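You operate a simulated robot arm through the tools that you are given. There is no shell and no other tool. Be economical: measure what you need, move in short steps, check, and stop when the job is done.

You run a simulated robot arm. Do the job below in one go: nothing can be reset, and whatever is moved stays where it is left.

TASK
Put the green guard on the front of the steel bench away on the top of the plywood bench. Then take the brass filter on the back of the steel bench and put it away on the blue shelf of the dosing cart. Then take the small carton and put it on the front of the steel bench. Then open the white side drawer, put the red tile in the inside of the white side drawer, then shut the drawer. Then press the white tester button three times. Then take the green tile and leave it on the small frameless panel. Then press the orange square button two times. Then take the red puck and put it on top of the red capped lens. Then fetch the silver primer can and stand it on the top of the vacuum plate. Then take the small silver frame panel and leave it on the white frame panel. The order counts. Set down upright: silver primer can.
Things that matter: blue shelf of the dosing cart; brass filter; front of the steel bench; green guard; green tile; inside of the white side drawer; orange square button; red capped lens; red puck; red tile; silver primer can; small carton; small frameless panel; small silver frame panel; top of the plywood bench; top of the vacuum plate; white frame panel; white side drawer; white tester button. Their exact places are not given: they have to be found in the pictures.

It is judged by the outcome, as a careful person would: the job done as asked, and still so three seconds after it is handed in. It fails if anything else is knocked over, pushed out of place, dropped, spilled or broken.

THE ROBOT
A 7-joint arm with a vacuum gripper on a trunk, on a base that drives. Base frame: it is fixed to the floor where the robot stands at the start and does not move with it; the origin is under the middle of the robot, x ahead of it, y to its left, z up; the surface under the hand at the start is at about z = 0.85. Units: m, degrees, N and s.
Its first joint turns from -166.0 to 166.0 degrees. Places, roughly: blue shelf of the dosing cart (49x19 cm) [-2.2, 0.42, 0.8]; brass filter [1, -0.25, 1]; front of the steel bench (124x12 cm) [0.48, -0.52, 0.84]; green guard (6x5x3 cm) [0.5, -0.2, 0.9]; green tile [0.75, 6.75, 0.75]; inside of the white side drawer [-1.1, 5.5, 0.7]; orange square button [-0.6, 7.6, 0.8]; red capped lens (6x6x4 cm) [0.2, 3.3, 0.9]; red puck (4x4x2 cm) [0.1, 3.6, 0.9]; red tile [0.75, 6.5, 0.75]; silver primer can [0.25, 3.5, 1]; small carton [1, 0, 0.75]; small frameless panel (15x10x1 cm) [-0.9, 7.5, 0.9]; small silver frame panel (17x12x3 cm) [1, 3.4, 0.9]; top of the plywood bench [0.9, 5.8, 0.8]; top of the vacuum plate (22x15 cm) [-0.48, 1.82, 0.92]; white frame panel (32x22x3 cm) [-1.3, 7.8, 0.8]; white side drawer [-1, 5.5, 0.7]; white tester button [0.8, 6.7, 1]. Payload 1.06 kg.
Tool frame: the origin (TCP) lies in the middle of the cups' lips, and z points out of the cups. The gripper has 1 cup of 0.024 m across, covering 0.024 by 0.024 m (tool x, y); the bellows give 0.008 m. With the vacuum on, a cup seals on a smooth face that it is pressed against (1 to 4 N); it does not hold porous or soft things. The pull reaches 23 N.
Orientation is that of the tool frame in the base frame, as a unit quaternion [w, x, y, z]. With the cups facing straight down, the tool's x points along the base's -x, its y along +y and its z along -z.

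THE INTERFACE
- The arm moves only by the tool play_rows. Its argument "motion" is a list that holds one entry, the list of rows, each a list of 7 numbers: the shift along the base's x, y, z in m, then the turn, a rotation vector about the base's x, y, z in degrees, then the vacuum: 1 switches it on, 0 off. In form: [[[tx, ty, tz, rx, ry, rz, vac], ...]]. A call has 1 to 8 rows; each row shifts and turns the commanded pose from where the row before left it. Rows are played at 5 a second. More than 0.05 m and 8.6 degrees between two rows, or a gripper value outside its range, and nothing of the call is played. A pose out of reach is approached as far as the arm can. The call stops where the force on the tool passes 40 N (or 10 N more than at its start, if that is more) or the arm is blocked; 0.2 s more then pass. The pull builds up within a second once a cup has sealed. Time passes only in rows, and 0.2 s behind the last, so rows that do not move give it time. It gives the time, the measured TCP pose, the force on the tool (base axes) and the pull of the vacuum at its end, in the units of the frame above (readings bear some noise), with the torque about the TCP (base axes, N m) and any sound that the robot's microphone picked up.
- Cameras (640 x 400 px; columns grow to the right, rows downward): "scene" is now at [0.1604, 0.1827, 1.4786]; the picture's right is [-0.58, -0.82, 0.00], its down [-0.62, 0.44, -0.65] and it looks along [0.53, -0.38, -0.76] (base axes); focal length 248 px, centre (320, 200). "wrist" rides on the gripper at [0.078, 0.019, -0.096] in the tool frame; the picture's right is [-0.24, 0.97, 0.00], its down [-0.71, -0.17, -0.69] and it looks along [-0.67, -0.16, 0.73] (tool axes); focal length 243 px, centre (320, 200).
- get_image(camera): a new picture of that camera. The clock stands still meanwhile.
- steer(legs): drives the robot by 1 to 6 legs, each [ahead, left, turn to the left] in m, m and degrees, along the robot's own axes; the way and the turn of a leg run together, so that a leg with both is an arc; at most 1.5 m and 180 degrees a leg. The arm and the cameras ride along, it lands a little off, and it stops where it bumps. It gives what a move gives.
- head_to(pan, tilt): turns the head with the scene camera to pan (to the left, within 120 degrees either way) and tilt (down, from -29 to 69), counted from straight ahead of the robot. It gives what a move gives.
- point_at(camera, pixels): for up to 12 pixels [column, row] of the newest picture of that camera ("zoom" is the newest enlarged one), the place [x, y, z] in the base frame of the surface seen there, good to about 0.003 m, but the place of the scene camera against the robot may be out by one fixed shift of up to 0.025 m in any direction. The clock stands still meanwhile.
- zoom(camera, box): a new picture of the part [left, top, right, bottom] of that camera's present view, enlarged. The clock stands still meanwhile.
- sign_off(): hands the job in; it is judged then, once.

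Go step by step. Measure first, check grasps and placings, and put right what went wrong. The budget is 350 turns and 258 pictures, counting those below and the enlarged ones. Unless the task says otherwise, let go and move clear before handing in, and close with one line.

The tools are called after "Request:" as name(argument=value, ...) on one line, values as JSON. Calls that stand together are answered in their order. play_rows: Moves the arm, as the interface text tells. Its arguments: {"type":"object","properties":{"motion":{"type":"array","items":{"type":"array","items":{"type":"array","items":{"type":"number"}}}}},"required":["motion"]} The other tools are called the same way: steer (legs) drives the base; head_to (pan, tilt) turns the head that bears the scene camera; get_image (camera) takes a picture; point_at (camera, pixels) gives the place of the surface under pixels of a picture; zoom (camera, box) takes an enlarged picture of a part of a camera's view; sign_off () hands the job in.

At the start:

```text
time: 0.0
tool_pos: [0.6959, 0.1337, 1.0857]
tcp_rot: [0.0, 0.0, 1.0, 0.0]
contact_force: [-0.1, -0.2, -0.1]
ft_torque: [0.0, -0.01, -0.01]
pull: 0.0
robot x, y, heading: [0.0007, 0.0005, -0.4]
head pan, tilt: [-35.3, 49.5]
```

scene: 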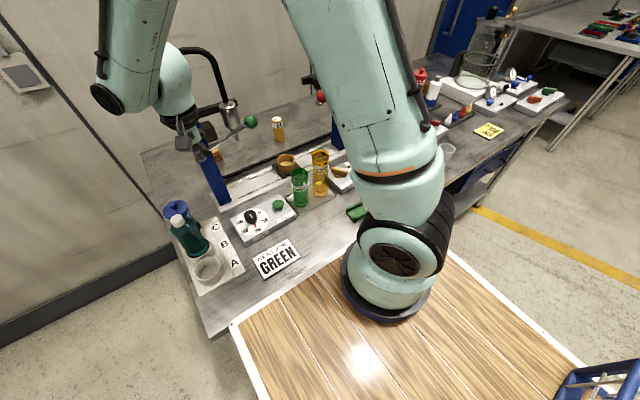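
wrist: 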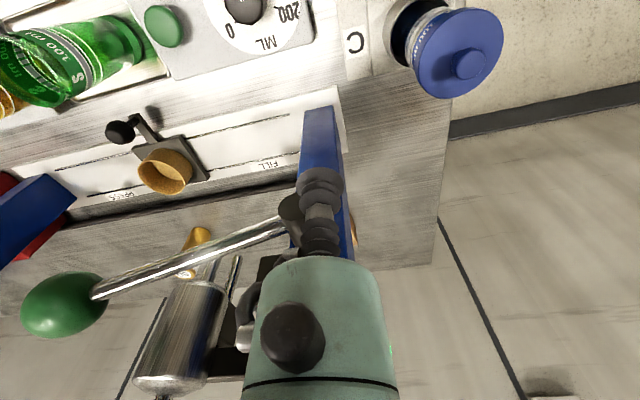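

The opening pictures show the steel bench ahead and the arm covering part of it; something green lies at about (357,212). I will enlarge that and measure it.

Request:
zoom(camera="scene", box=[180, 60, 480, 250])

Request:
point_at(camera="scene", pixels=[[357, 212], [278, 130], [320, 185], [300, 200], [275, 260], [320, 300], [230, 220], [278, 205]])

```text
2.11 times, centred on (330, 155) of scene
```

zoom: 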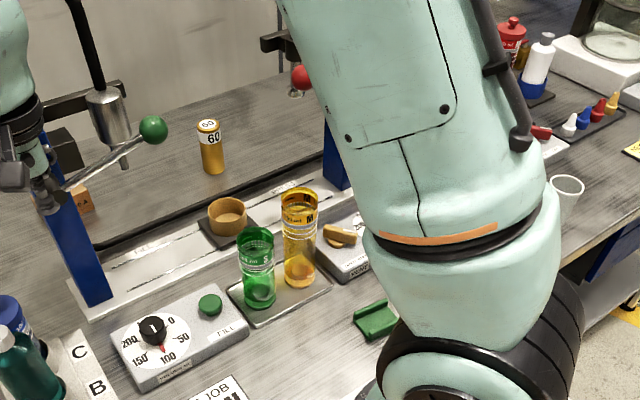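

```text
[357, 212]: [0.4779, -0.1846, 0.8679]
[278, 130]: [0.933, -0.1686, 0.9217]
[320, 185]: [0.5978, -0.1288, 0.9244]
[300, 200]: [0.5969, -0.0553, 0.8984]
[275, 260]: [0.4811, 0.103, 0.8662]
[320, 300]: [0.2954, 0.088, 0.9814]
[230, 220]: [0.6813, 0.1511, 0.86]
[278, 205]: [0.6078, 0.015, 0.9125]
```

The green guard is at (357,212), about [0.478,-0.185,0.868]; the brass "60" cylinder is at (278,130), and an orange box sits behind the blue post. I'll look at the wooden deck near the robot and to either side.

Request:
head_to(pan=-60, tilt=45)

Request:
get_image(camera="scene")

Request:
head_to(pan=0, tilt=50)

Request:
get_image(camera="scene")

```text
time: 0.9
tool_pos: [0.6941, 0.1326, 1.086]
tcp_rot: [0.0, -0.001, 1.0, 0.0]
contact_force: [-0.1, 0.0, -0.3]
ft_torque: [-0.05, 0.01, -0.03]
pull: 0.1
robot x, y, heading: [0.0004, 0.0002, -0.0]
head pan, tilt: [-60.0, 45.0]
```

```text
254 pictures are left
```

scene: 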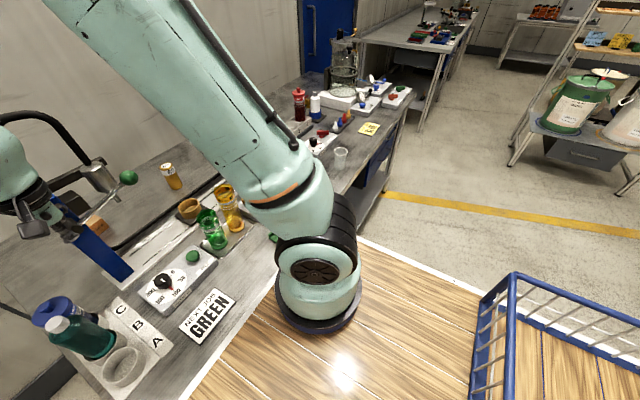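

```text
time: 2.2
tool_pos: [0.6953, 0.1324, 1.0872]
tcp_rot: [0.0, 0.0, 1.0, 0.0]
contact_force: [-0.3, -0.6, 0.6]
ft_torque: [0.03, -0.01, 0.02]
pull: 0.0
robot x, y, heading: [0.0, 0.0003, -0.0]
head pan, tilt: [0.0, 50.0]
```

```text
253 pictures are left
```

scene: 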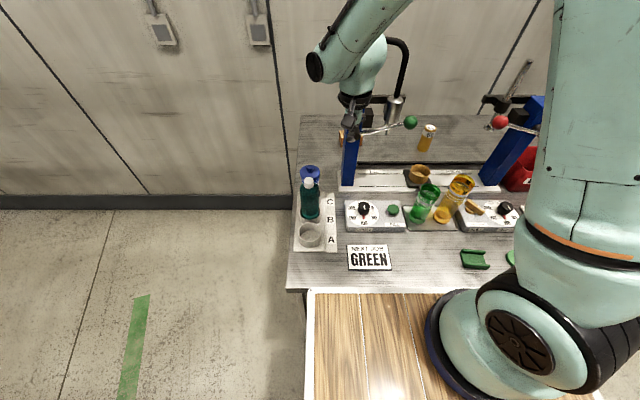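

Two green pieces show at (475,258) and (512,258); I'll enlarge them.

Request:
zoom(camera="scene", box=[320, 90, 560, 290])

Request:
point_at(camera="scene", pixels=[[475, 258], [512, 258], [428, 138], [343, 137], [350, 340], [410, 123], [500, 122], [340, 210], [310, 290]])

```text
2.00 times, centred on (440, 190) of scene
```

zoom: 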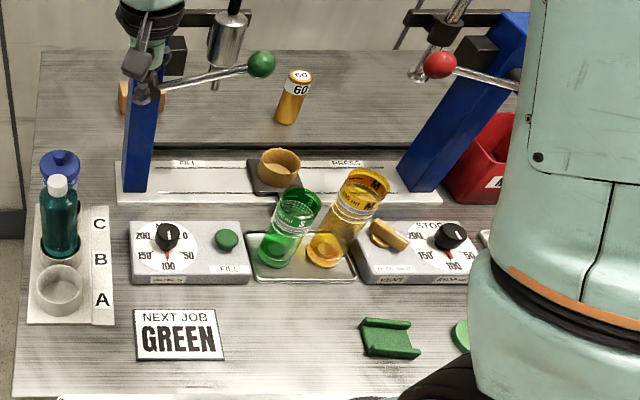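

```text
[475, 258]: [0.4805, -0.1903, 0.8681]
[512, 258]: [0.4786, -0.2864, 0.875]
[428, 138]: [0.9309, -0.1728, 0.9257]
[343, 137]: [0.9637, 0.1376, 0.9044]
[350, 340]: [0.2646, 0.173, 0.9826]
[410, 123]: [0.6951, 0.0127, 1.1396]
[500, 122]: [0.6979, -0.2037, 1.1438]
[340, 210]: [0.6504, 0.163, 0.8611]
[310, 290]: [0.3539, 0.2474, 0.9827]
```

The guard (zoom (390,340)) is a U-shaped piece centred near [0.48,-0.19]; the other green piece at (512,258) is round. I'll draw the tool back from the lever, then move it over the guard.

Request:
play_rows(motion=[[[-0.04, 0, 0, 0, 0, 0, 0], [-0.045, 0, 0, 0, 0, 0, 0], [-0.045, 0, 0, 0, 0, 0, 0], [-0.045, 0, 0, 0, 0, 0, 0], [-0.02, -0.04, 0, 0, 0, 0, 0], [0, -0.045, 0, 0, 0, 0, 0], [0, -0.045, 0, 0, 0, 0, 0], [0, -0.045, 0, 0, 0, 0, 0]]])

Request:
play_rows(motion=[[[0, -0.045, 0, 0, 0, 0, 0], [0, -0.045, 0, 0, 0, 0, 0], [0, -0.045, -0.03, 0, 0, 0, 0], [0, 0, -0.03, 0, 0, 0, 0], [0, 0, 0, 0, 0, 0, 0]]])

Request:
get_image(camera="wrist")

Request:
get_image(camera="scene")

```text
time: 4.0
tool_pos: [0.5015, -0.0372, 1.0843]
tcp_rot: [-0.001, -0.003, 1.0, -0.001]
contact_force: [-0.3, -0.4, 0.2]
ft_torque: [0.02, -0.04, 0.0]
pull: 0.1
out of reach, approached as far as the arm can: row 5, 6
robot x, y, heading: [0.0008, -0.0001, 0.2]
head pan, tilt: [0.0, 50.0]
```

```text
refused: row 3 steps farther than a row can; nothing moved
```

```text
251 pictures are left
```

wrist: 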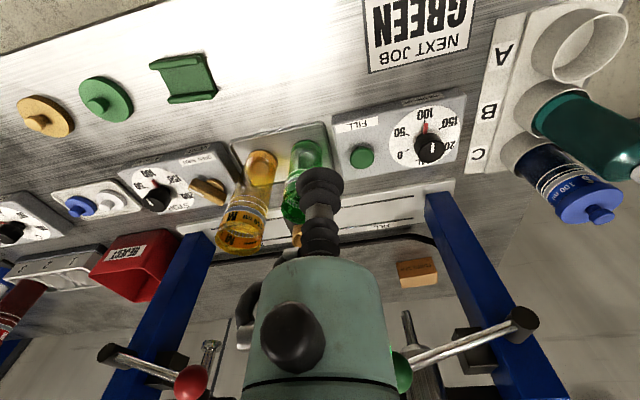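

```text
250 pictures are left
```

scene: 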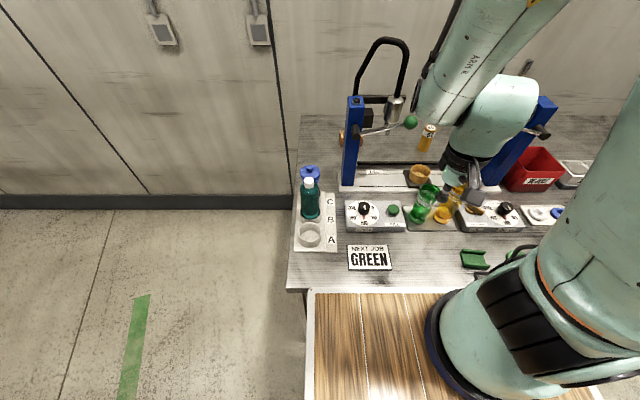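

The guard shows in the wrist view at (185,78) and an orange carton at (417,272). I'll measure both with the more dependable wrist camera.

Request:
zoom(camera="wrist", box=[120, 30, 250, 120])

Request:
point_at(camera="wrist", pixels=[[187, 78], [170, 78], [205, 77], [183, 60], [187, 97], [230, 90], [417, 265], [417, 280]])

Request:
point_at(camera="scene", pixels=[[475, 258]])

```text
4.44 times, centred on (185, 75) of wrist
```

zoom: 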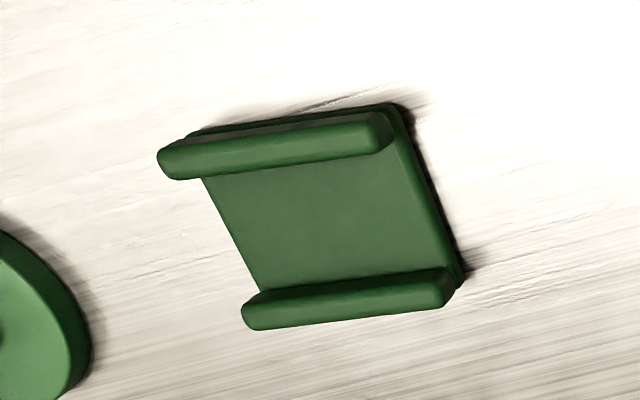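

```text
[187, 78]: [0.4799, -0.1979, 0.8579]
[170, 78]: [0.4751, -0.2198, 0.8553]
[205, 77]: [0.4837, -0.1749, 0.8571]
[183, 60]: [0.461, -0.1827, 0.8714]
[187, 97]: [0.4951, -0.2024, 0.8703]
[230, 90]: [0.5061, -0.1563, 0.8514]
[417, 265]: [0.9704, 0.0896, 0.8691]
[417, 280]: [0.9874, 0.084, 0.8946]
```

```text
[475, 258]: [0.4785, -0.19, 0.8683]
```

The channel floor is at z ≈ 0.8575 between rails; I'll find its exact middle in the zoom.

Request:
point_at(camera="zoom", pixels=[[225, 200], [425, 200], [320, 172], [325, 275], [325, 225], [290, 150], [340, 300]])

```text
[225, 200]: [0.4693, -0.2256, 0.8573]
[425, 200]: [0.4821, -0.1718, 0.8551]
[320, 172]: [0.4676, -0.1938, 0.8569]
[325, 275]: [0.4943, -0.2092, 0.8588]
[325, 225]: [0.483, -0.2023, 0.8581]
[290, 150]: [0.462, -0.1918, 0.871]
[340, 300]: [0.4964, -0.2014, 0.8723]
```

The channel's middle is near [0.482,-0.200,0.858]. I'll go above it and come down to z ≈ 0.88.

Request:
play_rows(motion=[[[-0.005, -0.045, 0, 0, 0, 0, 0], [-0.005, -0.045, 0, 0, 0, 0, 0], [-0.005, -0.045, 0, 0, 0, 0, 0], [-0.0045, -0.028, -0.03, 0, 0, 0, 0], [0, 0, -0.05, 0, 0, 0, 0], [0, 0, -0.05, 0, 0, 0, 0], [0, 0, -0.045, 0, 0, 0, 0], [0, 0, 0, 0, 0, 0, 0]]])

Request:
get_image(camera="wrist")

```text
time: 5.8
tool_pos: [0.4827, -0.202, 0.9106]
tcp_rot: [0.0, 0.001, 1.0, 0.0]
contact_force: [0.1, 0.6, -0.3]
ft_torque: [-0.02, -0.01, 0.01]
pull: 0.0
robot x, y, heading: [-0.001, 0.0017, 0.1]
head pan, tilt: [0.0, 50.0]
```

```text
248 pictures are left
```

wrist: 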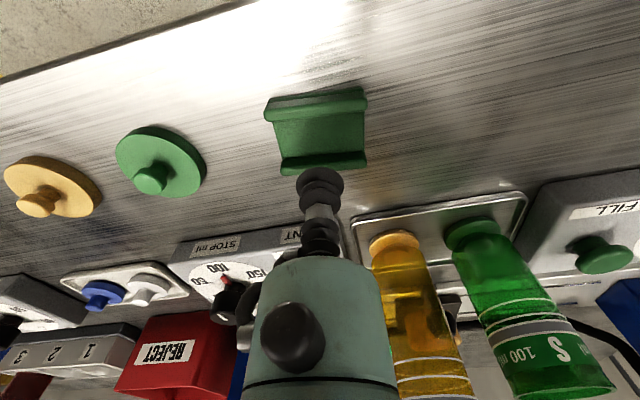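

The cup's line of descent lands at about (320,135), the middle of the guard's channel. I'm descending with the vacuum on.

Request:
play_rows(motion=[[[0, 0, -0.03, 0, 0, 0, 1], [0, 0, -0.015, 0, 0, 0, 1], [0, 0, -0.005, 0, 0, 0, 1], [0, 0, -0.003, 0, 0, 0, 1], [0, 0, -0.002, 0, 0, 0, 1], [0, 0, 0, 0, 0, 0, 1], [0, 0, 0, 0, 0, 0, 1]]])

```text
time: 7.4
tool_pos: [0.4838, -0.1994, 0.8551]
tcp_rot: [0.0, 0.0, 1.0, 0.0]
contact_force: [0.1, -1.7, 5.1]
ft_torque: [-0.01, -0.03, 0.0]
pull: 22.6
robot x, y, heading: [-0.0001, 0.0015, 0.1]
head pan, tilt: [0.0, 50.0]
```

Sealed with 22.6 N pull. Lifting, then looking around to plan the drive.

Request:
play_rows(motion=[[[0, 0, 0.03, 0, 0, 0, 1], [0, 0, 0.05, 0, 0, 0, 1], [0, 0, 0.05, 0, 0, 0, 1], [0, 0.04, 0.03, 0, 0, 0, 1], [0, 0.05, 0, 0, 0, 0, 1], [0, 0.05, 0, 0, 0, 0, 1], [0, 0.05, 0, 0, 0, 0, 1]]])

Request:
head_to(pan=60, tilt=20)

Request:
get_image(camera="scene")

Request:
head_to(pan=115, tilt=20)

Request:
get_image(camera="scene")

Request:
head_to(pan=-115, tilt=20)

Request:
get_image(camera="scene")

```text
time: 9.0
tool_pos: [0.4891, -0.0199, 1.0214]
tcp_rot: [0.001, 0.0, 1.0, 0.001]
contact_force: [0.8, 0.0, -1.2]
ft_torque: [0.03, -0.04, 0.0]
pull: 22.9
out of reach, approached as far as the arm can: row 6
robot x, y, heading: [0.0002, -0.0, -0.2]
head pan, tilt: [0.0, 50.0]
```

```text
time: 10.3
tool_pos: [0.4893, -0.0197, 1.0221]
tcp_rot: [0.001, 0.001, 1.0, 0.003]
contact_force: [-0.2, 0.5, -0.5]
ft_torque: [-0.01, -0.02, -0.01]
pull: 23.1
robot x, y, heading: [-0.0005, 0.006, -0.1]
head pan, tilt: [60.0, 20.0]
```

```text
247 pictures are left
```

scene: 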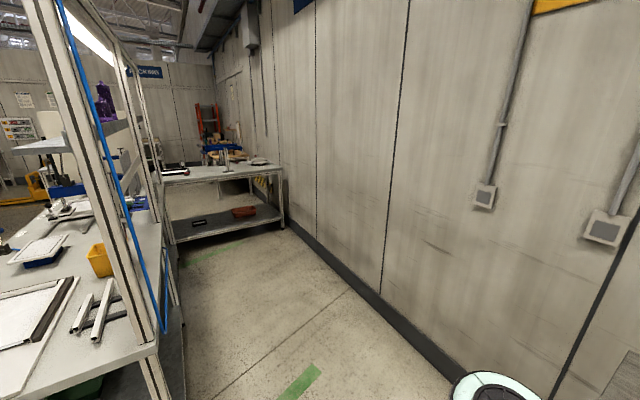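

```text
time: 11.5
tool_pos: [0.4889, -0.0198, 1.0217]
tcp_rot: [0.001, 0.0, 1.0, 0.004]
contact_force: [-0.9, 0.0, 0.2]
ft_torque: [-0.02, -0.01, 0.0]
pull: 22.7
robot x, y, heading: [0.0011, -0.0001, -0.1]
head pan, tilt: [115.0, 20.0]
```

```text
246 pictures are left
```

scene: 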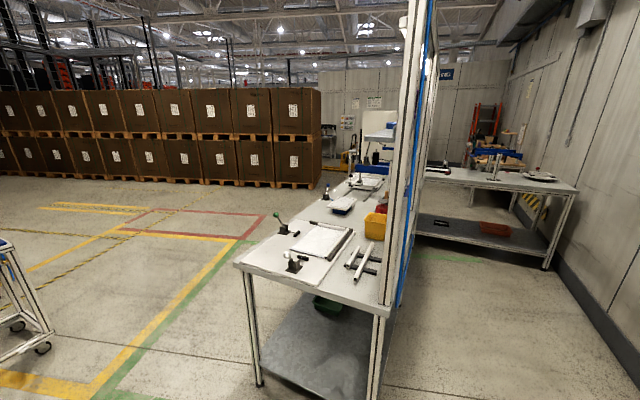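

```text
time: 14.8
tool_pos: [0.4886, -0.02, 1.0221]
tcp_rot: [0.001, 0.0, 1.0, 0.003]
contact_force: [0.3, 0.3, -1.1]
ft_torque: [0.0, 0.0, -0.02]
pull: 22.5
robot x, y, heading: [-0.003, -0.0024, -0.1]
head pan, tilt: [-115.0, 20.0]
```

```text
245 pictures are left
```

scene: 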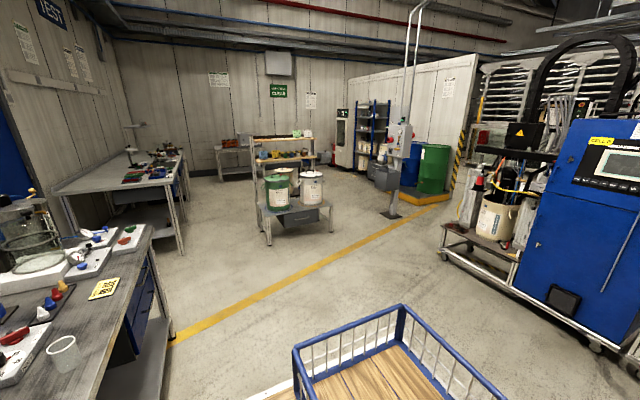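

The left side has a framing bench with a rear upright, with a second bench beyond it by the wall. I'll measure those to build a map.

Request:
head_to(pan=90, tilt=25)

Request:
get_image(camera="scene")

Request:
point_at(camera="scene", pixels=[[100, 250], [200, 290], [240, 390], [320, 300], [380, 250], [420, 240], [450, 165], [400, 160], [380, 130], [500, 340], [330, 150], [300, 160]])

```text
time: 17.8
tool_pos: [0.489, -0.0202, 1.0216]
tcp_rot: [0.001, 0.001, 1.0, 0.004]
contact_force: [-0.3, 0.2, -0.2]
ft_torque: [-0.02, -0.04, -0.02]
pull: 22.8
robot x, y, heading: [0.0001, -0.0016, 0.0]
head pan, tilt: [90.0, 25.0]
```

```text
244 pictures are left
```

scene: 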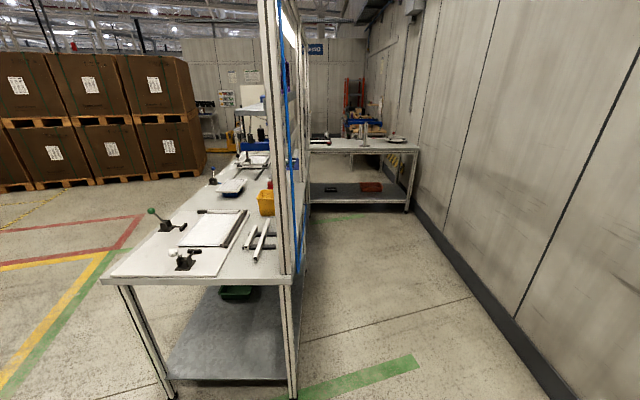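

```text
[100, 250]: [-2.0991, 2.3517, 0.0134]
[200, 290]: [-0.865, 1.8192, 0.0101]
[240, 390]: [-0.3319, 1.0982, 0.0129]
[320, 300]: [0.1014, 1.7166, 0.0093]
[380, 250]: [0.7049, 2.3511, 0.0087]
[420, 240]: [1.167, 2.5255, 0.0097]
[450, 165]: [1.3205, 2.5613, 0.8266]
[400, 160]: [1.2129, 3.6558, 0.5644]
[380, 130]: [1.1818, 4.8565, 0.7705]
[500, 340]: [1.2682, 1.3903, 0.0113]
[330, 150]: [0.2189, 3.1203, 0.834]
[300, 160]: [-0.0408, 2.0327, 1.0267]
```

The second bench (lens, primer) stands at y ≈ 3.1 beyond the framing bench. Next I'm checking behind the robot for room to reverse.

Request:
head_to(pan=120, tilt=35)

Request:
get_image(camera="scene")

Request:
point_at(camera="scene", pixels=[[20, 300], [30, 200], [150, 300], [60, 360], [100, 100], [300, 300], [280, 180], [20, 390], [20, 100], [200, 390]])

Request:
head_to(pan=-120, tilt=35)

Request:
get_image(camera="scene")

Request:
point_at(camera="scene", pixels=[[400, 250], [500, 230], [600, 250], [630, 200], [330, 380], [500, 390], [620, 330], [380, 270], [560, 150]])

```text
time: 18.8
tool_pos: [0.4886, -0.0192, 1.0224]
tcp_rot: [0.001, 0.0, 1.0, 0.004]
contact_force: [-0.4, 0.9, 0.2]
ft_torque: [0.01, 0.02, -0.04]
pull: 23.0
robot x, y, heading: [0.0025, 0.0007, -0.1]
head pan, tilt: [120.0, 35.0]
```

```text
243 pictures are left
```

scene: 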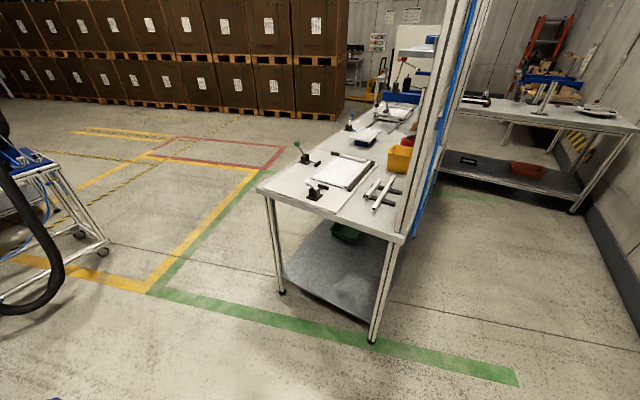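

```text
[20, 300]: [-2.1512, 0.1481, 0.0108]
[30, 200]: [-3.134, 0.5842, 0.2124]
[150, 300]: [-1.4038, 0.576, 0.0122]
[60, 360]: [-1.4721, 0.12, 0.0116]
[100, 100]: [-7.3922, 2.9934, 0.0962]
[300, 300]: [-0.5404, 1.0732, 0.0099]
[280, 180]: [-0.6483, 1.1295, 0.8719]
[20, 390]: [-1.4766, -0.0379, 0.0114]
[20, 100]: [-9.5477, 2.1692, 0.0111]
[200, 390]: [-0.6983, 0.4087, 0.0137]
```

```text
time: 22.1
tool_pos: [0.4896, -0.0198, 1.0222]
tcp_rot: [0.001, -0.001, 1.0, 0.004]
contact_force: [0.2, 0.2, -0.4]
ft_torque: [0.01, 0.0, 0.02]
pull: 22.6
robot x, y, heading: [-0.0008, -0.0004, 0.0]
head pan, tilt: [-120.0, 35.0]
```

```text
242 pictures are left
```

scene: 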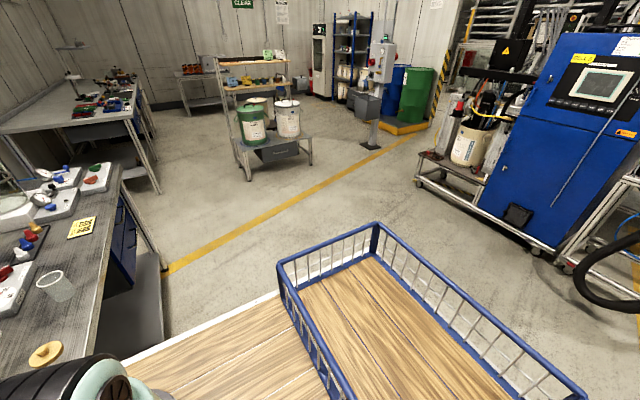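

```text
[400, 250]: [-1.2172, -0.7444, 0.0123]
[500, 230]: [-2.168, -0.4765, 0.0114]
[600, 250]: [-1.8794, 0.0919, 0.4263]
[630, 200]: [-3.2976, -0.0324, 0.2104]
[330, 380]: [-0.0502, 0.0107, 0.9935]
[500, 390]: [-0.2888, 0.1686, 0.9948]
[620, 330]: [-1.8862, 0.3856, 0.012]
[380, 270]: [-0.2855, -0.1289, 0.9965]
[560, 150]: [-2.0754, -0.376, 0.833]
```

The way back is clear: machine at x ≈ -1.9 and the framing bench's near edge at y ≈ 1.13. I'll back up 0.7 m, turn left 90°, and shift left to x ≈ -1.3.

Request:
steer(legs=[[-0.7, 0, 0], [0, 0, 90], [0, 0.6, 0]])

Request:
head_to(pan=0, tilt=20)

Request:
get_image(camera="scene")

Request:
point_at(camera="scene", pixels=[[400, 300], [380, 200], [330, 220], [300, 150], [200, 150], [320, 120], [420, 200], [350, 140], [280, 180]])

```text
time: 32.8
tool_pos: [-1.2926, 0.4905, 1.0217]
tcp_rot: [0.0, 0.71, -0.704, 0.0]
contact_force: [0.4, 0.6, 1.0]
ft_torque: [0.03, -0.02, -0.01]
pull: 22.6
robot x, y, heading: [-1.3068, 0.0031, 90.5]
head pan, tilt: [-120.0, 35.0]
```

```text
time: 34.8
tool_pos: [-1.2933, 0.4903, 1.0211]
tcp_rot: [-0.001, 0.711, -0.704, 0.0]
contact_force: [0.0, 0.1, -0.8]
ft_torque: [0.0, 0.0, 0.0]
pull: 22.9
robot x, y, heading: [-1.3084, 0.0023, 90.5]
head pan, tilt: [0.0, 20.0]
```

```text
241 pictures are left
```

scene: 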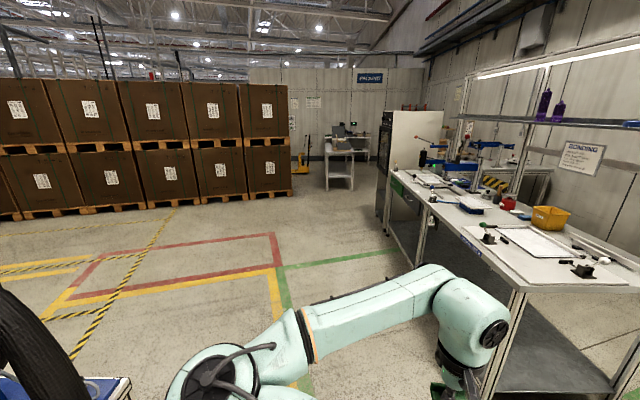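

```text
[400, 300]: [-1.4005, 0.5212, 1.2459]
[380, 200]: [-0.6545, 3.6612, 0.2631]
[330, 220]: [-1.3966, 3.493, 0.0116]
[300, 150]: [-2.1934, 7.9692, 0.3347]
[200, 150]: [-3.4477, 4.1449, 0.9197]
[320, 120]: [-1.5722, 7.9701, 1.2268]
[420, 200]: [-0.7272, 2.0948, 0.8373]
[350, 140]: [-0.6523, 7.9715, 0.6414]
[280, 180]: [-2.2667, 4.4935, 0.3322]
```

The aisle at x ≈ -1.3 is clear past the bench (front edge x ≈ -0.73) as far as y ≈ 7. Driving up to y ≈ 4.4 and looking right.

Request:
steer(legs=[[1.5, 0.1, 0], [1.5, 0, 0], [1.4, 0, 0]])

Request:
get_image(camera="scene")

Request:
head_to(pan=-60, tilt=25)

Request:
get_image(camera="scene")

Request:
point_at(camera="scene", pixels=[[320, 200], [200, 200], [450, 200], [100, 200], [320, 300], [200, 300], [500, 300], [550, 200], [250, 170], [380, 170]])

```text
refused: leg 1 is longer than a leg can be; nothing moved
```

```text
240 pictures are left
```

scene: 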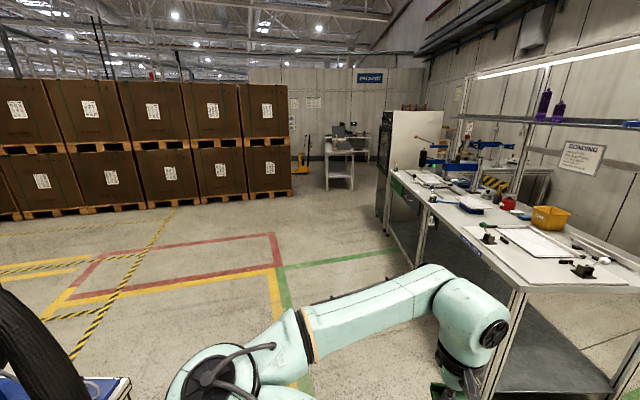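

```text
time: 36.1
tool_pos: [-1.2929, 0.4909, 1.0218]
tcp_rot: [-0.001, 0.71, -0.704, -0.001]
contact_force: [0.1, 0.0, -0.5]
ft_torque: [0.0, -0.02, 0.0]
pull: 22.7
robot x, y, heading: [-1.3083, 0.0024, 90.5]
head pan, tilt: [-60.0, 25.0]
```

```text
239 pictures are left
```

scene: 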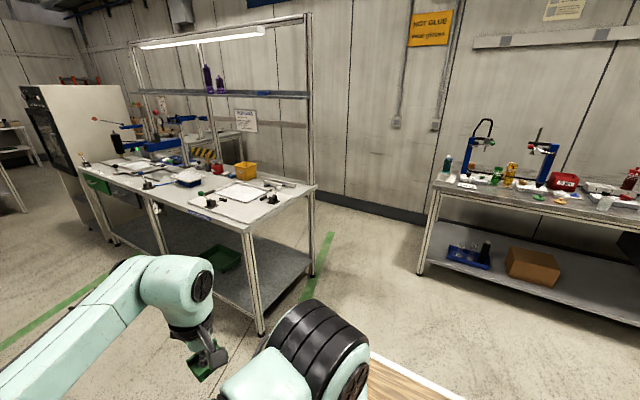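

```text
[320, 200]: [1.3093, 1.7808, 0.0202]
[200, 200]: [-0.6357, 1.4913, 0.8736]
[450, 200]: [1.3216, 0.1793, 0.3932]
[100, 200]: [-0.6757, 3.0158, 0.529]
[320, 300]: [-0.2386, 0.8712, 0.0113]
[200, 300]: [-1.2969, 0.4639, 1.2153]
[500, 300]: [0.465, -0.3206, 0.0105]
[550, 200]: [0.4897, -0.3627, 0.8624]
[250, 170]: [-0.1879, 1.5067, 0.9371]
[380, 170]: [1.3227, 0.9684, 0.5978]
```

The first leg was a hair too long, so nothing drove. Repeating it shorter.

Request:
steer(legs=[[1.45, 0.1, 0], [1.5, 0, 0], [1.4, 0, 0]])

Request:
get_image(camera="scene")

Request:
point_at(camera="scene", pixels=[[320, 200], [200, 200], [450, 200], [100, 200], [320, 300], [200, 300], [500, 300], [550, 200], [250, 170], [380, 170]])

```text
time: 56.9
tool_pos: [-1.425, 4.8285, 1.0218]
tcp_rot: [0.0, 0.715, -0.699, 0.0]
contact_force: [0.2, 0.2, 0.1]
ft_torque: [0.02, 0.0, -0.04]
pull: 22.8
robot x, y, heading: [-1.4317, 4.3379, 91.0]
head pan, tilt: [-60.0, 25.0]
```

```text
238 pictures are left
```

scene: 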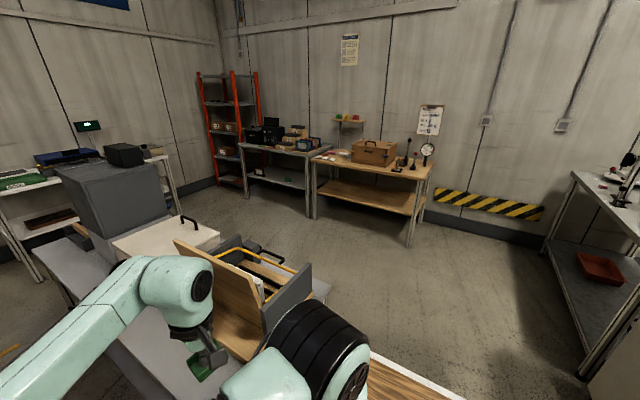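

```text
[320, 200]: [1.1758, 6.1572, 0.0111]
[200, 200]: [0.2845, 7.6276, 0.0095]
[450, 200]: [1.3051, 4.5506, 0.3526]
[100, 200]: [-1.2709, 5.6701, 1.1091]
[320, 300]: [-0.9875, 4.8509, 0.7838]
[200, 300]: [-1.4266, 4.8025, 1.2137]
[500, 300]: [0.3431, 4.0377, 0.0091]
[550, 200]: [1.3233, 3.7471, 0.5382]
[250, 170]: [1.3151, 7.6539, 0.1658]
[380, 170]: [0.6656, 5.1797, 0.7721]
```

The plywood bench is across at x ≈ 0.7, y ≈ 5.2–6, and a grey drawer unit stands just ahead of me near [-1.1,5.5]. Looking straight ahead and down before moving on.

Request:
head_to(pan=-10, tilt=35)

Request:
get_image(camera="scene")

Request:
point_at(camera="scene", pixels=[[320, 200], [250, 220], [450, 200], [100, 200], [420, 250], [200, 300], [500, 300], [400, 150], [520, 270], [550, 200], [350, 120], [480, 100]])

```text
time: 58.1
tool_pos: [-1.4248, 4.8288, 1.0211]
tcp_rot: [0.001, 0.714, -0.7, -0.001]
contact_force: [0.4, -0.4, -0.4]
ft_torque: [0.01, 0.02, 0.0]
pull: 23.0
robot x, y, heading: [-1.439, 4.3412, 91.3]
head pan, tilt: [-10.0, 35.0]
```

```text
237 pictures are left
```

scene: 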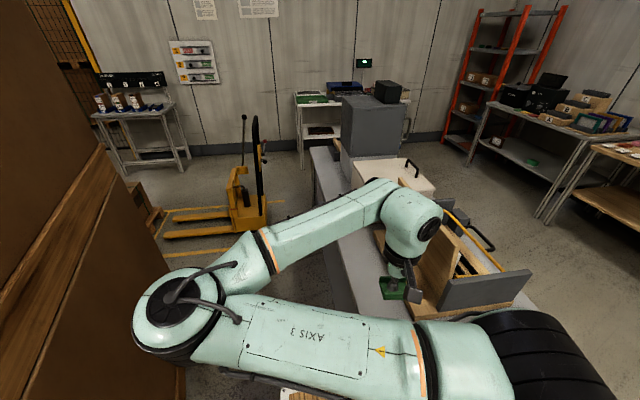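

```text
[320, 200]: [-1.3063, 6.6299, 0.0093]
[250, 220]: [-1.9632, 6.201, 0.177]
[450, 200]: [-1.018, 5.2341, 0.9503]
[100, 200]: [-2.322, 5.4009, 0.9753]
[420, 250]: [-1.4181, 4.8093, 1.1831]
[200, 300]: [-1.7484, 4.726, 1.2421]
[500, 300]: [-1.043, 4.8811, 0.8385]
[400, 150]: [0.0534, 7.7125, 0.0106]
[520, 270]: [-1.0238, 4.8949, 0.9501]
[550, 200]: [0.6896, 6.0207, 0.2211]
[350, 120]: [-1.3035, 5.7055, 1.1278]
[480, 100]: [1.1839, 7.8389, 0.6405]
```

The drawer table starts at about y ≈ 4.8, just ahead to my right. Looking right to check the gap into the far area.

Request:
head_to(pan=-95, tilt=35)

Request:
get_image(camera="scene")

Request:
point_at(camera="scene", pixels=[[320, 200], [250, 220], [450, 200], [100, 200], [420, 250], [200, 300], [500, 300], [400, 150], [520, 270], [550, 200], [350, 120], [40, 300]])

```text
time: 59.7
tool_pos: [-1.4248, 4.8284, 1.0209]
tcp_rot: [0.0, 0.714, -0.7, 0.0]
contact_force: [0.0, 0.6, 0.5]
ft_torque: [0.03, -0.03, -0.01]
pull: 23.0
robot x, y, heading: [-1.4335, 4.3415, 91.2]
head pan, tilt: [-95.0, 35.0]
```

```text
236 pictures are left
```

scene: 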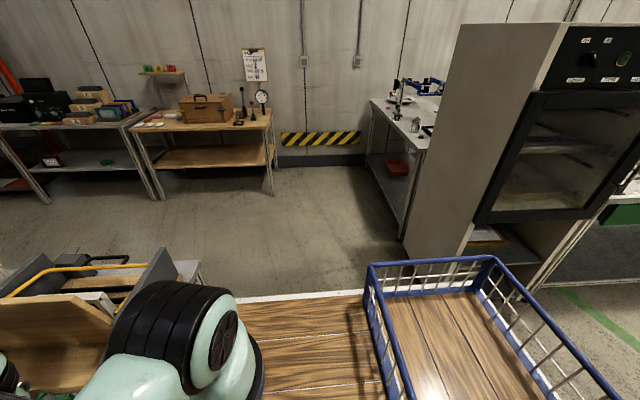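

```text
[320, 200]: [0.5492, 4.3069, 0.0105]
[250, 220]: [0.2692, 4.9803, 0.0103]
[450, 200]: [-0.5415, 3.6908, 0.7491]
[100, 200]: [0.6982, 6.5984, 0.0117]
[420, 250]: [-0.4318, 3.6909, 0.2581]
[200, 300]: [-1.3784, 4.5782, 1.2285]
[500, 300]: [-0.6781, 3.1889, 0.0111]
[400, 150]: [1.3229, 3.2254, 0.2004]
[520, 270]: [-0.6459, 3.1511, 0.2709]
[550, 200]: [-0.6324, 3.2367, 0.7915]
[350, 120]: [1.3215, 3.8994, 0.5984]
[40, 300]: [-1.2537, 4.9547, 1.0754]
```

There's a clear gap between the cabinet (y ≤ 3.69) and the drawer table (y ≥ 4.8). I'll back off a little, turn right, and drive through to face the plywood bench.

Request:
steer(legs=[[-0.15, 0, 0], [0, 0, -91], [1.4, 0, 0]])

Request:
head_to(pan=40, tilt=35)

Request:
get_image(camera="scene")

Request:
point_at(camera="scene", pixels=[[320, 200], [250, 220], [450, 200], [100, 200], [420, 250], [200, 300], [500, 300], [400, 150], [520, 270], [550, 200], [350, 120], [40, 300]])

```text
time: 71.5
tool_pos: [0.4522, 4.158, 1.0211]
tcp_rot: [0.0, 0.005, 1.0, 0.0]
contact_force: [-0.2, -0.1, -0.5]
ft_torque: [-0.01, 0.01, 0.01]
pull: 22.6
robot x, y, heading: [-0.036, 4.1834, -0.5]
head pan, tilt: [-95.0, 35.0]
```

```text
time: 73.7
tool_pos: [0.4523, 4.1575, 1.022]
tcp_rot: [0.0, 0.004, 1.0, 0.0]
contact_force: [0.2, 0.6, -0.6]
ft_torque: [0.0, -0.03, 0.02]
pull: 22.5
robot x, y, heading: [-0.0386, 4.1828, -0.7]
head pan, tilt: [40.0, 35.0]
```

```text
235 pictures are left
```

scene: 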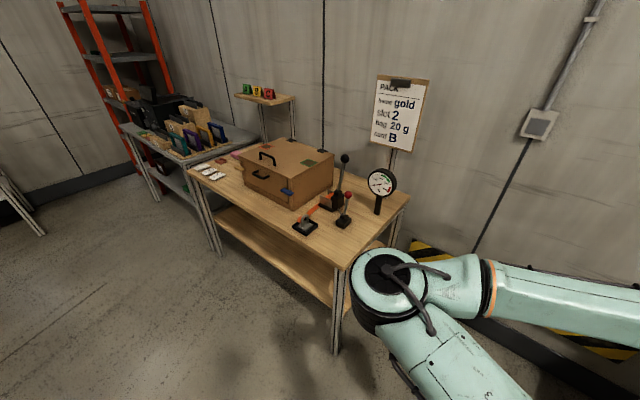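

```text
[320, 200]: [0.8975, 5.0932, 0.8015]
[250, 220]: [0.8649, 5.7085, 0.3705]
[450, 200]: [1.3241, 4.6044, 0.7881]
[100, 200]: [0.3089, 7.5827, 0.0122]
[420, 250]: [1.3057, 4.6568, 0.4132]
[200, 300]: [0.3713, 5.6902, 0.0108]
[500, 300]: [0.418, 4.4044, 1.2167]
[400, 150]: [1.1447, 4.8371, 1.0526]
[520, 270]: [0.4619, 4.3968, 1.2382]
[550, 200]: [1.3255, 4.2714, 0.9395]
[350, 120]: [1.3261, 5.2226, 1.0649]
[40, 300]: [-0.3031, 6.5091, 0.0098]
```

The plywood bench top is at z ≈ 0.80; I'll slide left alongside it and look for a clear spot at the front.

Request:
steer(legs=[[0, 1.15, 0]])

Request:
head_to(pan=0, tilt=45)

Request:
get_image(camera="scene")

Request:
get_image(camera="wrist")

Request:
point_at(camera="scene", pixels=[[320, 200], [250, 220], [350, 220], [200, 200], [320, 240], [400, 240], [280, 280], [400, 180], [150, 200], [300, 250]])

```text
time: 79.5
tool_pos: [0.4505, 5.3246, 1.0219]
tcp_rot: [0.0, -0.008, 1.0, 0.0]
contact_force: [-0.5, 1.0, 0.2]
ft_torque: [0.04, -0.02, -0.02]
pull: 23.1
robot x, y, heading: [-0.0412, 5.3378, 0.8]
head pan, tilt: [40.0, 35.0]
```

```text
time: 80.6
tool_pos: [0.4494, 5.3244, 1.02]
tcp_rot: [0.001, -0.007, 1.0, 0.0]
contact_force: [-0.1, -0.4, -0.4]
ft_torque: [-0.03, 0.02, 0.02]
pull: 22.8
robot x, y, heading: [-0.0399, 5.3383, 0.8]
head pan, tilt: [0.0, 45.0]
```

```text
234 pictures are left
```

scene: 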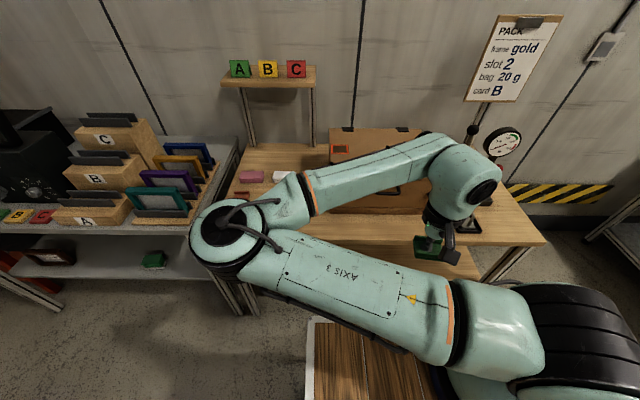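

```text
233 pictures are left
```

wrist: 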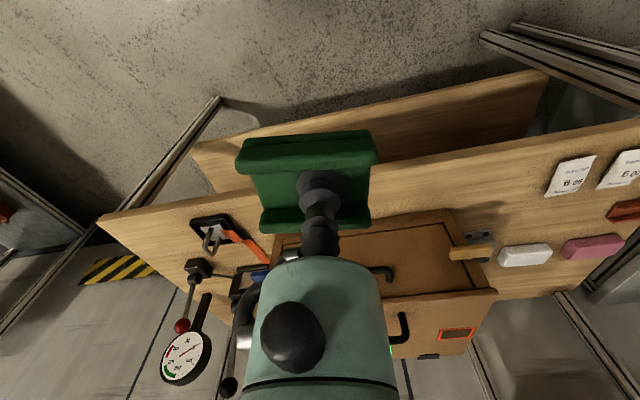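

```text
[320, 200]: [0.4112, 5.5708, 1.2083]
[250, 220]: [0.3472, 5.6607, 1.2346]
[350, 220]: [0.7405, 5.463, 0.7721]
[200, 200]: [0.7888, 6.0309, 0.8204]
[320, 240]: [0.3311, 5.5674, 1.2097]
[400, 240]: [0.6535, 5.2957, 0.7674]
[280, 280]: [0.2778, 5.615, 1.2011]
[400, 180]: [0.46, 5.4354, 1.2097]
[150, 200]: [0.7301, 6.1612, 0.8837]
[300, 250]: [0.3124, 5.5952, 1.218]
```

In the wrist view the front strip of the plywood top (e.g. (450,180)) is clear in front of the wooden case; measuring it.

Request:
point_at(camera="wrist", pixels=[[430, 170], [450, 195], [500, 170], [500, 200], [400, 215], [180, 215], [540, 205], [460, 230], [440, 250], [205, 230]])

```text
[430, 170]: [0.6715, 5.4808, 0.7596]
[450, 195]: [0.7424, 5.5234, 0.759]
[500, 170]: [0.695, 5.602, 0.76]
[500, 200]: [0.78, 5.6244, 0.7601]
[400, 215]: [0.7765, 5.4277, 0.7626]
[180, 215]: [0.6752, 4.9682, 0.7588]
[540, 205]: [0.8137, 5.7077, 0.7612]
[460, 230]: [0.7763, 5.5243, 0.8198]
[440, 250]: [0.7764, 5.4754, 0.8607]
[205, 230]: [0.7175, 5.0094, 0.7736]
```

The surface is at z = 0.760 with front edge x ≈ 0.65. A good spot is [0.705,5.59]; checking the case's height and left edge first.

Request:
point_at(camera="wrist", pixels=[[420, 290], [470, 280], [455, 215], [470, 250], [440, 310], [440, 350], [550, 190], [565, 175]])

Request:
play_rows(motion=[[[0.04, 0.02, 0, 0, 0, 0, 1], [0.035, 0.035, 0, 0, 0, 0, 1], [0.035, 0.035, 0, 0, 0, 0, 1], [0.035, 0.035, 0, 0, 0, 0, 1], [0.035, 0.035, 0, 0, 0, 0, 1], [0.035, 0.035, 0, 0, 0, 0, 1], [0.035, 0.035, 0, 0, 0, 0, 1], [0.005, 0.035, 0, 0, 0, 0, 1]]])

Request:
get_image(camera="wrist")

```text
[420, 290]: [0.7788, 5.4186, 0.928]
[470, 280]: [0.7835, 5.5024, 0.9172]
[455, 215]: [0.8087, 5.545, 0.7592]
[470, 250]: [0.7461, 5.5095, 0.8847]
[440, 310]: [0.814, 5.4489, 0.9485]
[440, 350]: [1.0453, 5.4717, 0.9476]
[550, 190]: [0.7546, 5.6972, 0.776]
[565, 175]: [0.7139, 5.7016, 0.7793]
```

```text
time: 82.4
tool_pos: [0.7042, 5.5881, 1.0237]
tcp_rot: [0.0, -0.007, 1.0, 0.001]
contact_force: [-0.2, 0.2, -0.5]
ft_torque: [0.05, 0.0, 0.0]
pull: 22.5
robot x, y, heading: [-0.0427, 5.3372, 0.8]
head pan, tilt: [0.0, 45.0]
```

```text
232 pictures are left
```

wrist: 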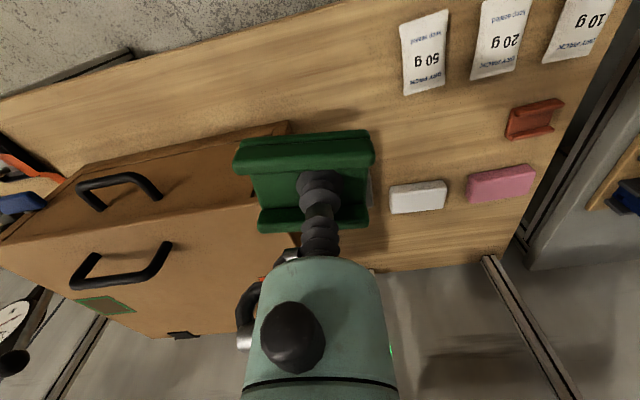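

Below the cup the landing point is (320,56), bare plywood between the case and the 50 g packet. Lowering.

Request:
play_rows(motion=[[[0, 0, -0.045, 0, 0, 0, 1], [0, 0, -0.045, 0, 0, 0, 1], [0, 0, -0.045, 0, 0, 0, 1], [0, 0, -0.045, 0, 0, 0, 1], [0, 0, -0.04, 0, 0, 0, 1], [0, 0, -0.02, 0, 0, 0, 1], [0, 0, -0.012, 0, 0, 0, 1], [0, 0, -0.002, 0, 0, 0, 1]]])

Request:
get_image(camera="wrist")

```text
time: 84.2
tool_pos: [0.7046, 5.5901, 0.767]
tcp_rot: [0.0, -0.007, 1.0, 0.0]
contact_force: [-3.7, -1.2, 11.1]
ft_torque: [-0.01, 0.0, -0.03]
pull: 23.0
robot x, y, heading: [-0.0365, 5.338, 0.8]
head pan, tilt: [0.0, 45.0]
```

```text
231 pictures are left
```

wrist: 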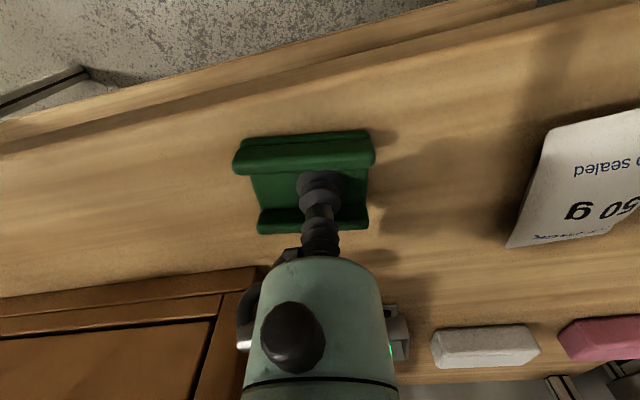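

It's down with 11 N of contact. Releasing and lifting off.

Request:
play_rows(motion=[[[0, 0, 0.002, 0, 0, 0, 0], [0, 0, 0, 0, 0, 0, 0], [0, 0, 0, 0, 0, 0, 0], [0, 0, 0, 0, 0, 0, 0], [0, 0, 0.01, 0, 0, 0, 0], [0, 0, 0.04, 0, 0, 0, 0], [0, 0, 0.05, 0, 0, 0, 0], [0, 0, 0.05, 0, 0, 0, 0]]])

Request:
get_image(camera="wrist")

```text
time: 86.0
tool_pos: [0.7012, 5.5899, 0.9193]
tcp_rot: [0.0, -0.007, 1.0, -0.001]
contact_force: [0.1, 0.4, -1.1]
ft_torque: [-0.02, 0.0, -0.02]
pull: 0.0
robot x, y, heading: [-0.0442, 5.3385, 1.0]
head pan, tilt: [0.0, 45.0]
```

```text
230 pictures are left
```

wrist: 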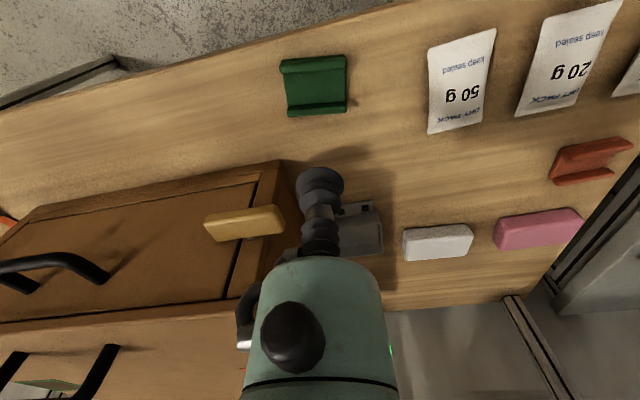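

The guard sits square on the plywood at (313,82). Pulling the arm in, then retracing the route to the steel bench.

Request:
play_rows(motion=[[[0, -0.01, 0.05, 0, 0, 0, 0], [-0.04, -0.03, 0.03, 0, 0, 0, 0], [-0.04, -0.03, 0.02, 0, 0, 0, 0], [-0.035, -0.03, 0, 0, 0, 0, 0], [-0.035, -0.03, 0, 0, 0, 0, 0], [-0.035, -0.03, 0, 0, 0, 0, 0], [-0.025, -0.04, 0, 0, 0, 0, 0], [0, -0.04, 0, 0, 0, 0, 0]]])

Request:
steer(legs=[[0, -1.15, 0], [-1.4, 0, 0], [0, 0, 89]])

```text
refused: row 1 steps farther than a row can; nothing moved
```

```text
time: 100.4
tool_pos: [-1.0326, 4.8557, 0.9146]
tcp_rot: [-0.001, -0.36, 0.933, -0.021]
contact_force: [-1.2, -7.0, 2.0]
ft_torque: [0.03, -0.03, -0.02]
pull: 0.1
robot x, y, heading: [-1.4228, 4.1823, 43.8]
head pan, tilt: [0.0, 45.0]
stopped in leg 3: the force on the tool passed its limit at 202 N (the readings are from after the stop); the commanded pose is now the measured one
```

The retract was refused (step too big), so the arm was still out when the base turned, and it touched the drawer unit at y ≈ 4.86. I'll look at what happened before anything else.

Request:
get_image(camera="wrist")

Request:
get_image(camera="scene")

```text
229 pictures are left
```

wrist: 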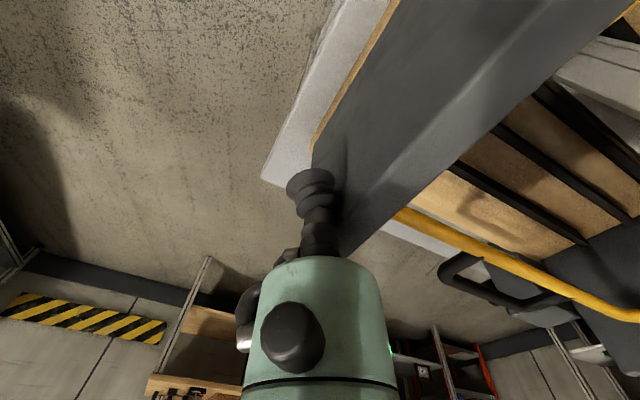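

```text
228 pictures are left
```

scene: 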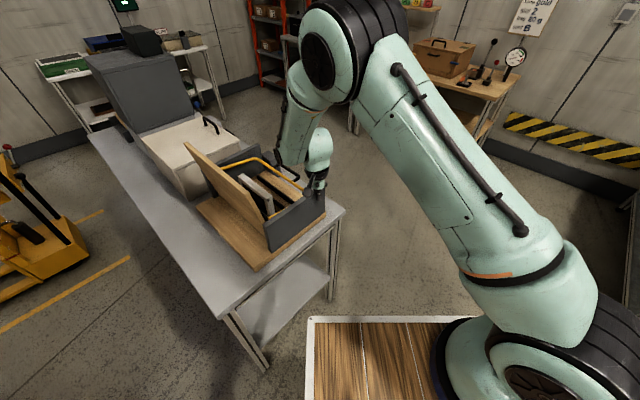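

The unit looks undisturbed; I'll verify by measuring its panel against the earlier readings ([-1.043,4.881], [-1.024,4.895]).

Request:
point_at(camera="scene", pixels=[[290, 235], [310, 215], [275, 225], [322, 190], [325, 225], [215, 180]])

Request:
play_rows(motion=[[[-0.02, -0.02, 0.02, 0, 0, 0, 0], [-0.02, -0.02, 0.03, 0, 0, 0, 0], [-0.02, -0.02, 0.03, 0, 0, 0, 0], [-0.03, -0.03, 0, 0, 0, 0, 0], [-0.03, -0.03, 0, 0, 0, 0, 0], [-0.02, -0.02, 0, 0, 0, 0, 0]]])

```text
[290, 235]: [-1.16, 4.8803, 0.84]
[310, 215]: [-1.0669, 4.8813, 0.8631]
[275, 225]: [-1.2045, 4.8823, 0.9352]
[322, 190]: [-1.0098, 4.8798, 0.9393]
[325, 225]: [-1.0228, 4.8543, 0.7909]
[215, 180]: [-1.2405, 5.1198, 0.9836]
```

```text
time: 101.8
tool_pos: [-1.1721, 4.7152, 0.9929]
tcp_rot: [-0.001, -0.36, 0.933, -0.02]
contact_force: [-0.5, 0.4, -0.4]
ft_torque: [0.0, 0.0, -0.01]
pull: 0.1
robot x, y, heading: [-1.4208, 4.183, 43.7]
head pan, tilt: [0.0, 45.0]
```

The panel is still in its plane y = 4.881, so nothing moved. I'll correct the small tool tilt from the bump, back away, finish the turn, and reverse down the aisle.

Request:
play_rows(motion=[[[0, 0, 0.02, 2.1, 0.8, 0, 0], [0, 0, 0, 0, 0, 0, 0]]])

Request:
steer(legs=[[-0.15, 0, 0], [0, 0, 46.5]])

```text
time: 102.4
tool_pos: [-1.1693, 4.7138, 1.0126]
tcp_rot: [-0.001, -0.36, 0.933, -0.003]
contact_force: [-0.2, -0.6, 0.2]
ft_torque: [-0.03, -0.01, -0.01]
pull: 0.0
robot x, y, heading: [-1.424, 4.1846, 43.7]
head pan, tilt: [0.0, 45.0]
```

```text
time: 105.9
tool_pos: [-1.7433, 4.6274, 1.0117]
tcp_rot: [0.0, -0.7, 0.714, -0.003]
contact_force: [0.1, -0.2, 0.4]
ft_torque: [-0.03, 0.01, 0.02]
pull: 0.1
robot x, y, heading: [-1.5318, 4.08, 90.5]
head pan, tilt: [0.0, 45.0]
```

Heading 90.5° at [-1.53,4.08]. Reversing down the aisle.

Request:
steer(legs=[[-1.45, -0.15, 0], [-1.5, 0, 0], [-1.1, 0, 0], [0, -0.6, 0]])

```text
time: 128.6
tool_pos: [-1.0718, 0.5147, 1.0119]
tcp_rot: [0.0, -0.677, 0.736, -0.003]
contact_force: [0.2, -0.1, -0.3]
ft_torque: [-0.02, -0.01, 0.01]
pull: 0.1
robot x, y, heading: [-0.8923, -0.0435, 87.1]
head pan, tilt: [0.0, 45.0]
```

Turning to face the steel bench and driving back up to it.

Request:
steer(legs=[[0, 0, -87.1], [0.88, -0.08, 0]])

Request:
head_to(pan=-10, tilt=40)

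Request:
get_image(camera="scene")

Request:
get_image(camera="wrist")

```text
time: 137.0
tool_pos: [0.5327, 0.0665, 1.0123]
tcp_rot: [-0.001, 0.018, 1.0, -0.002]
contact_force: [0.0, -0.2, 0.2]
ft_torque: [-0.02, 0.01, -0.01]
pull: 0.1
robot x, y, heading: [-0.0172, -0.1348, -1.0]
head pan, tilt: [0.0, 45.0]
```

```text
time: 137.7
tool_pos: [0.534, 0.0663, 1.0127]
tcp_rot: [-0.001, 0.019, 1.0, -0.002]
contact_force: [0.3, 0.7, 0.0]
ft_torque: [-0.02, 0.01, 0.0]
pull: 0.0
robot x, y, heading: [-0.0168, -0.1385, -0.8]
head pan, tilt: [-10.0, 40.0]
```

```text
227 pictures are left
```

scene: 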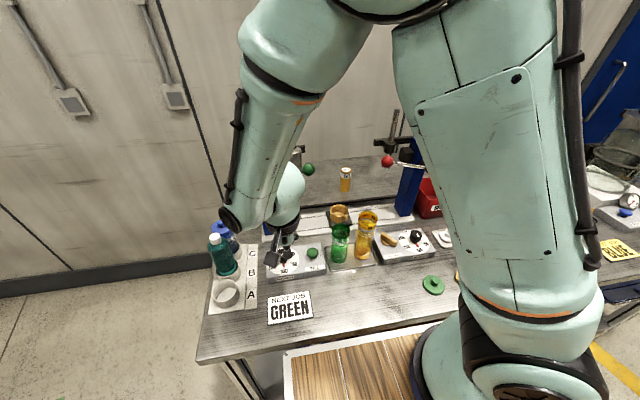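

```text
226 pictures are left
```

wrist: 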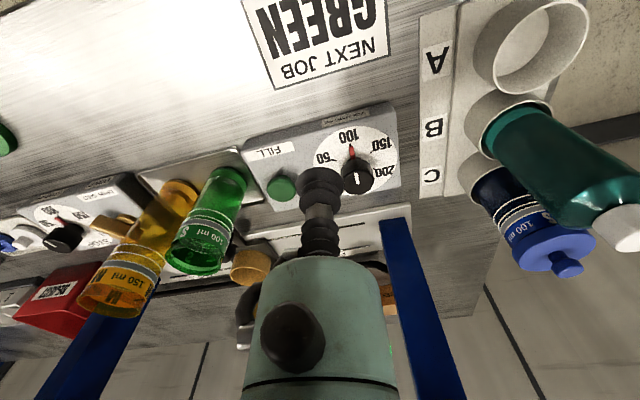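

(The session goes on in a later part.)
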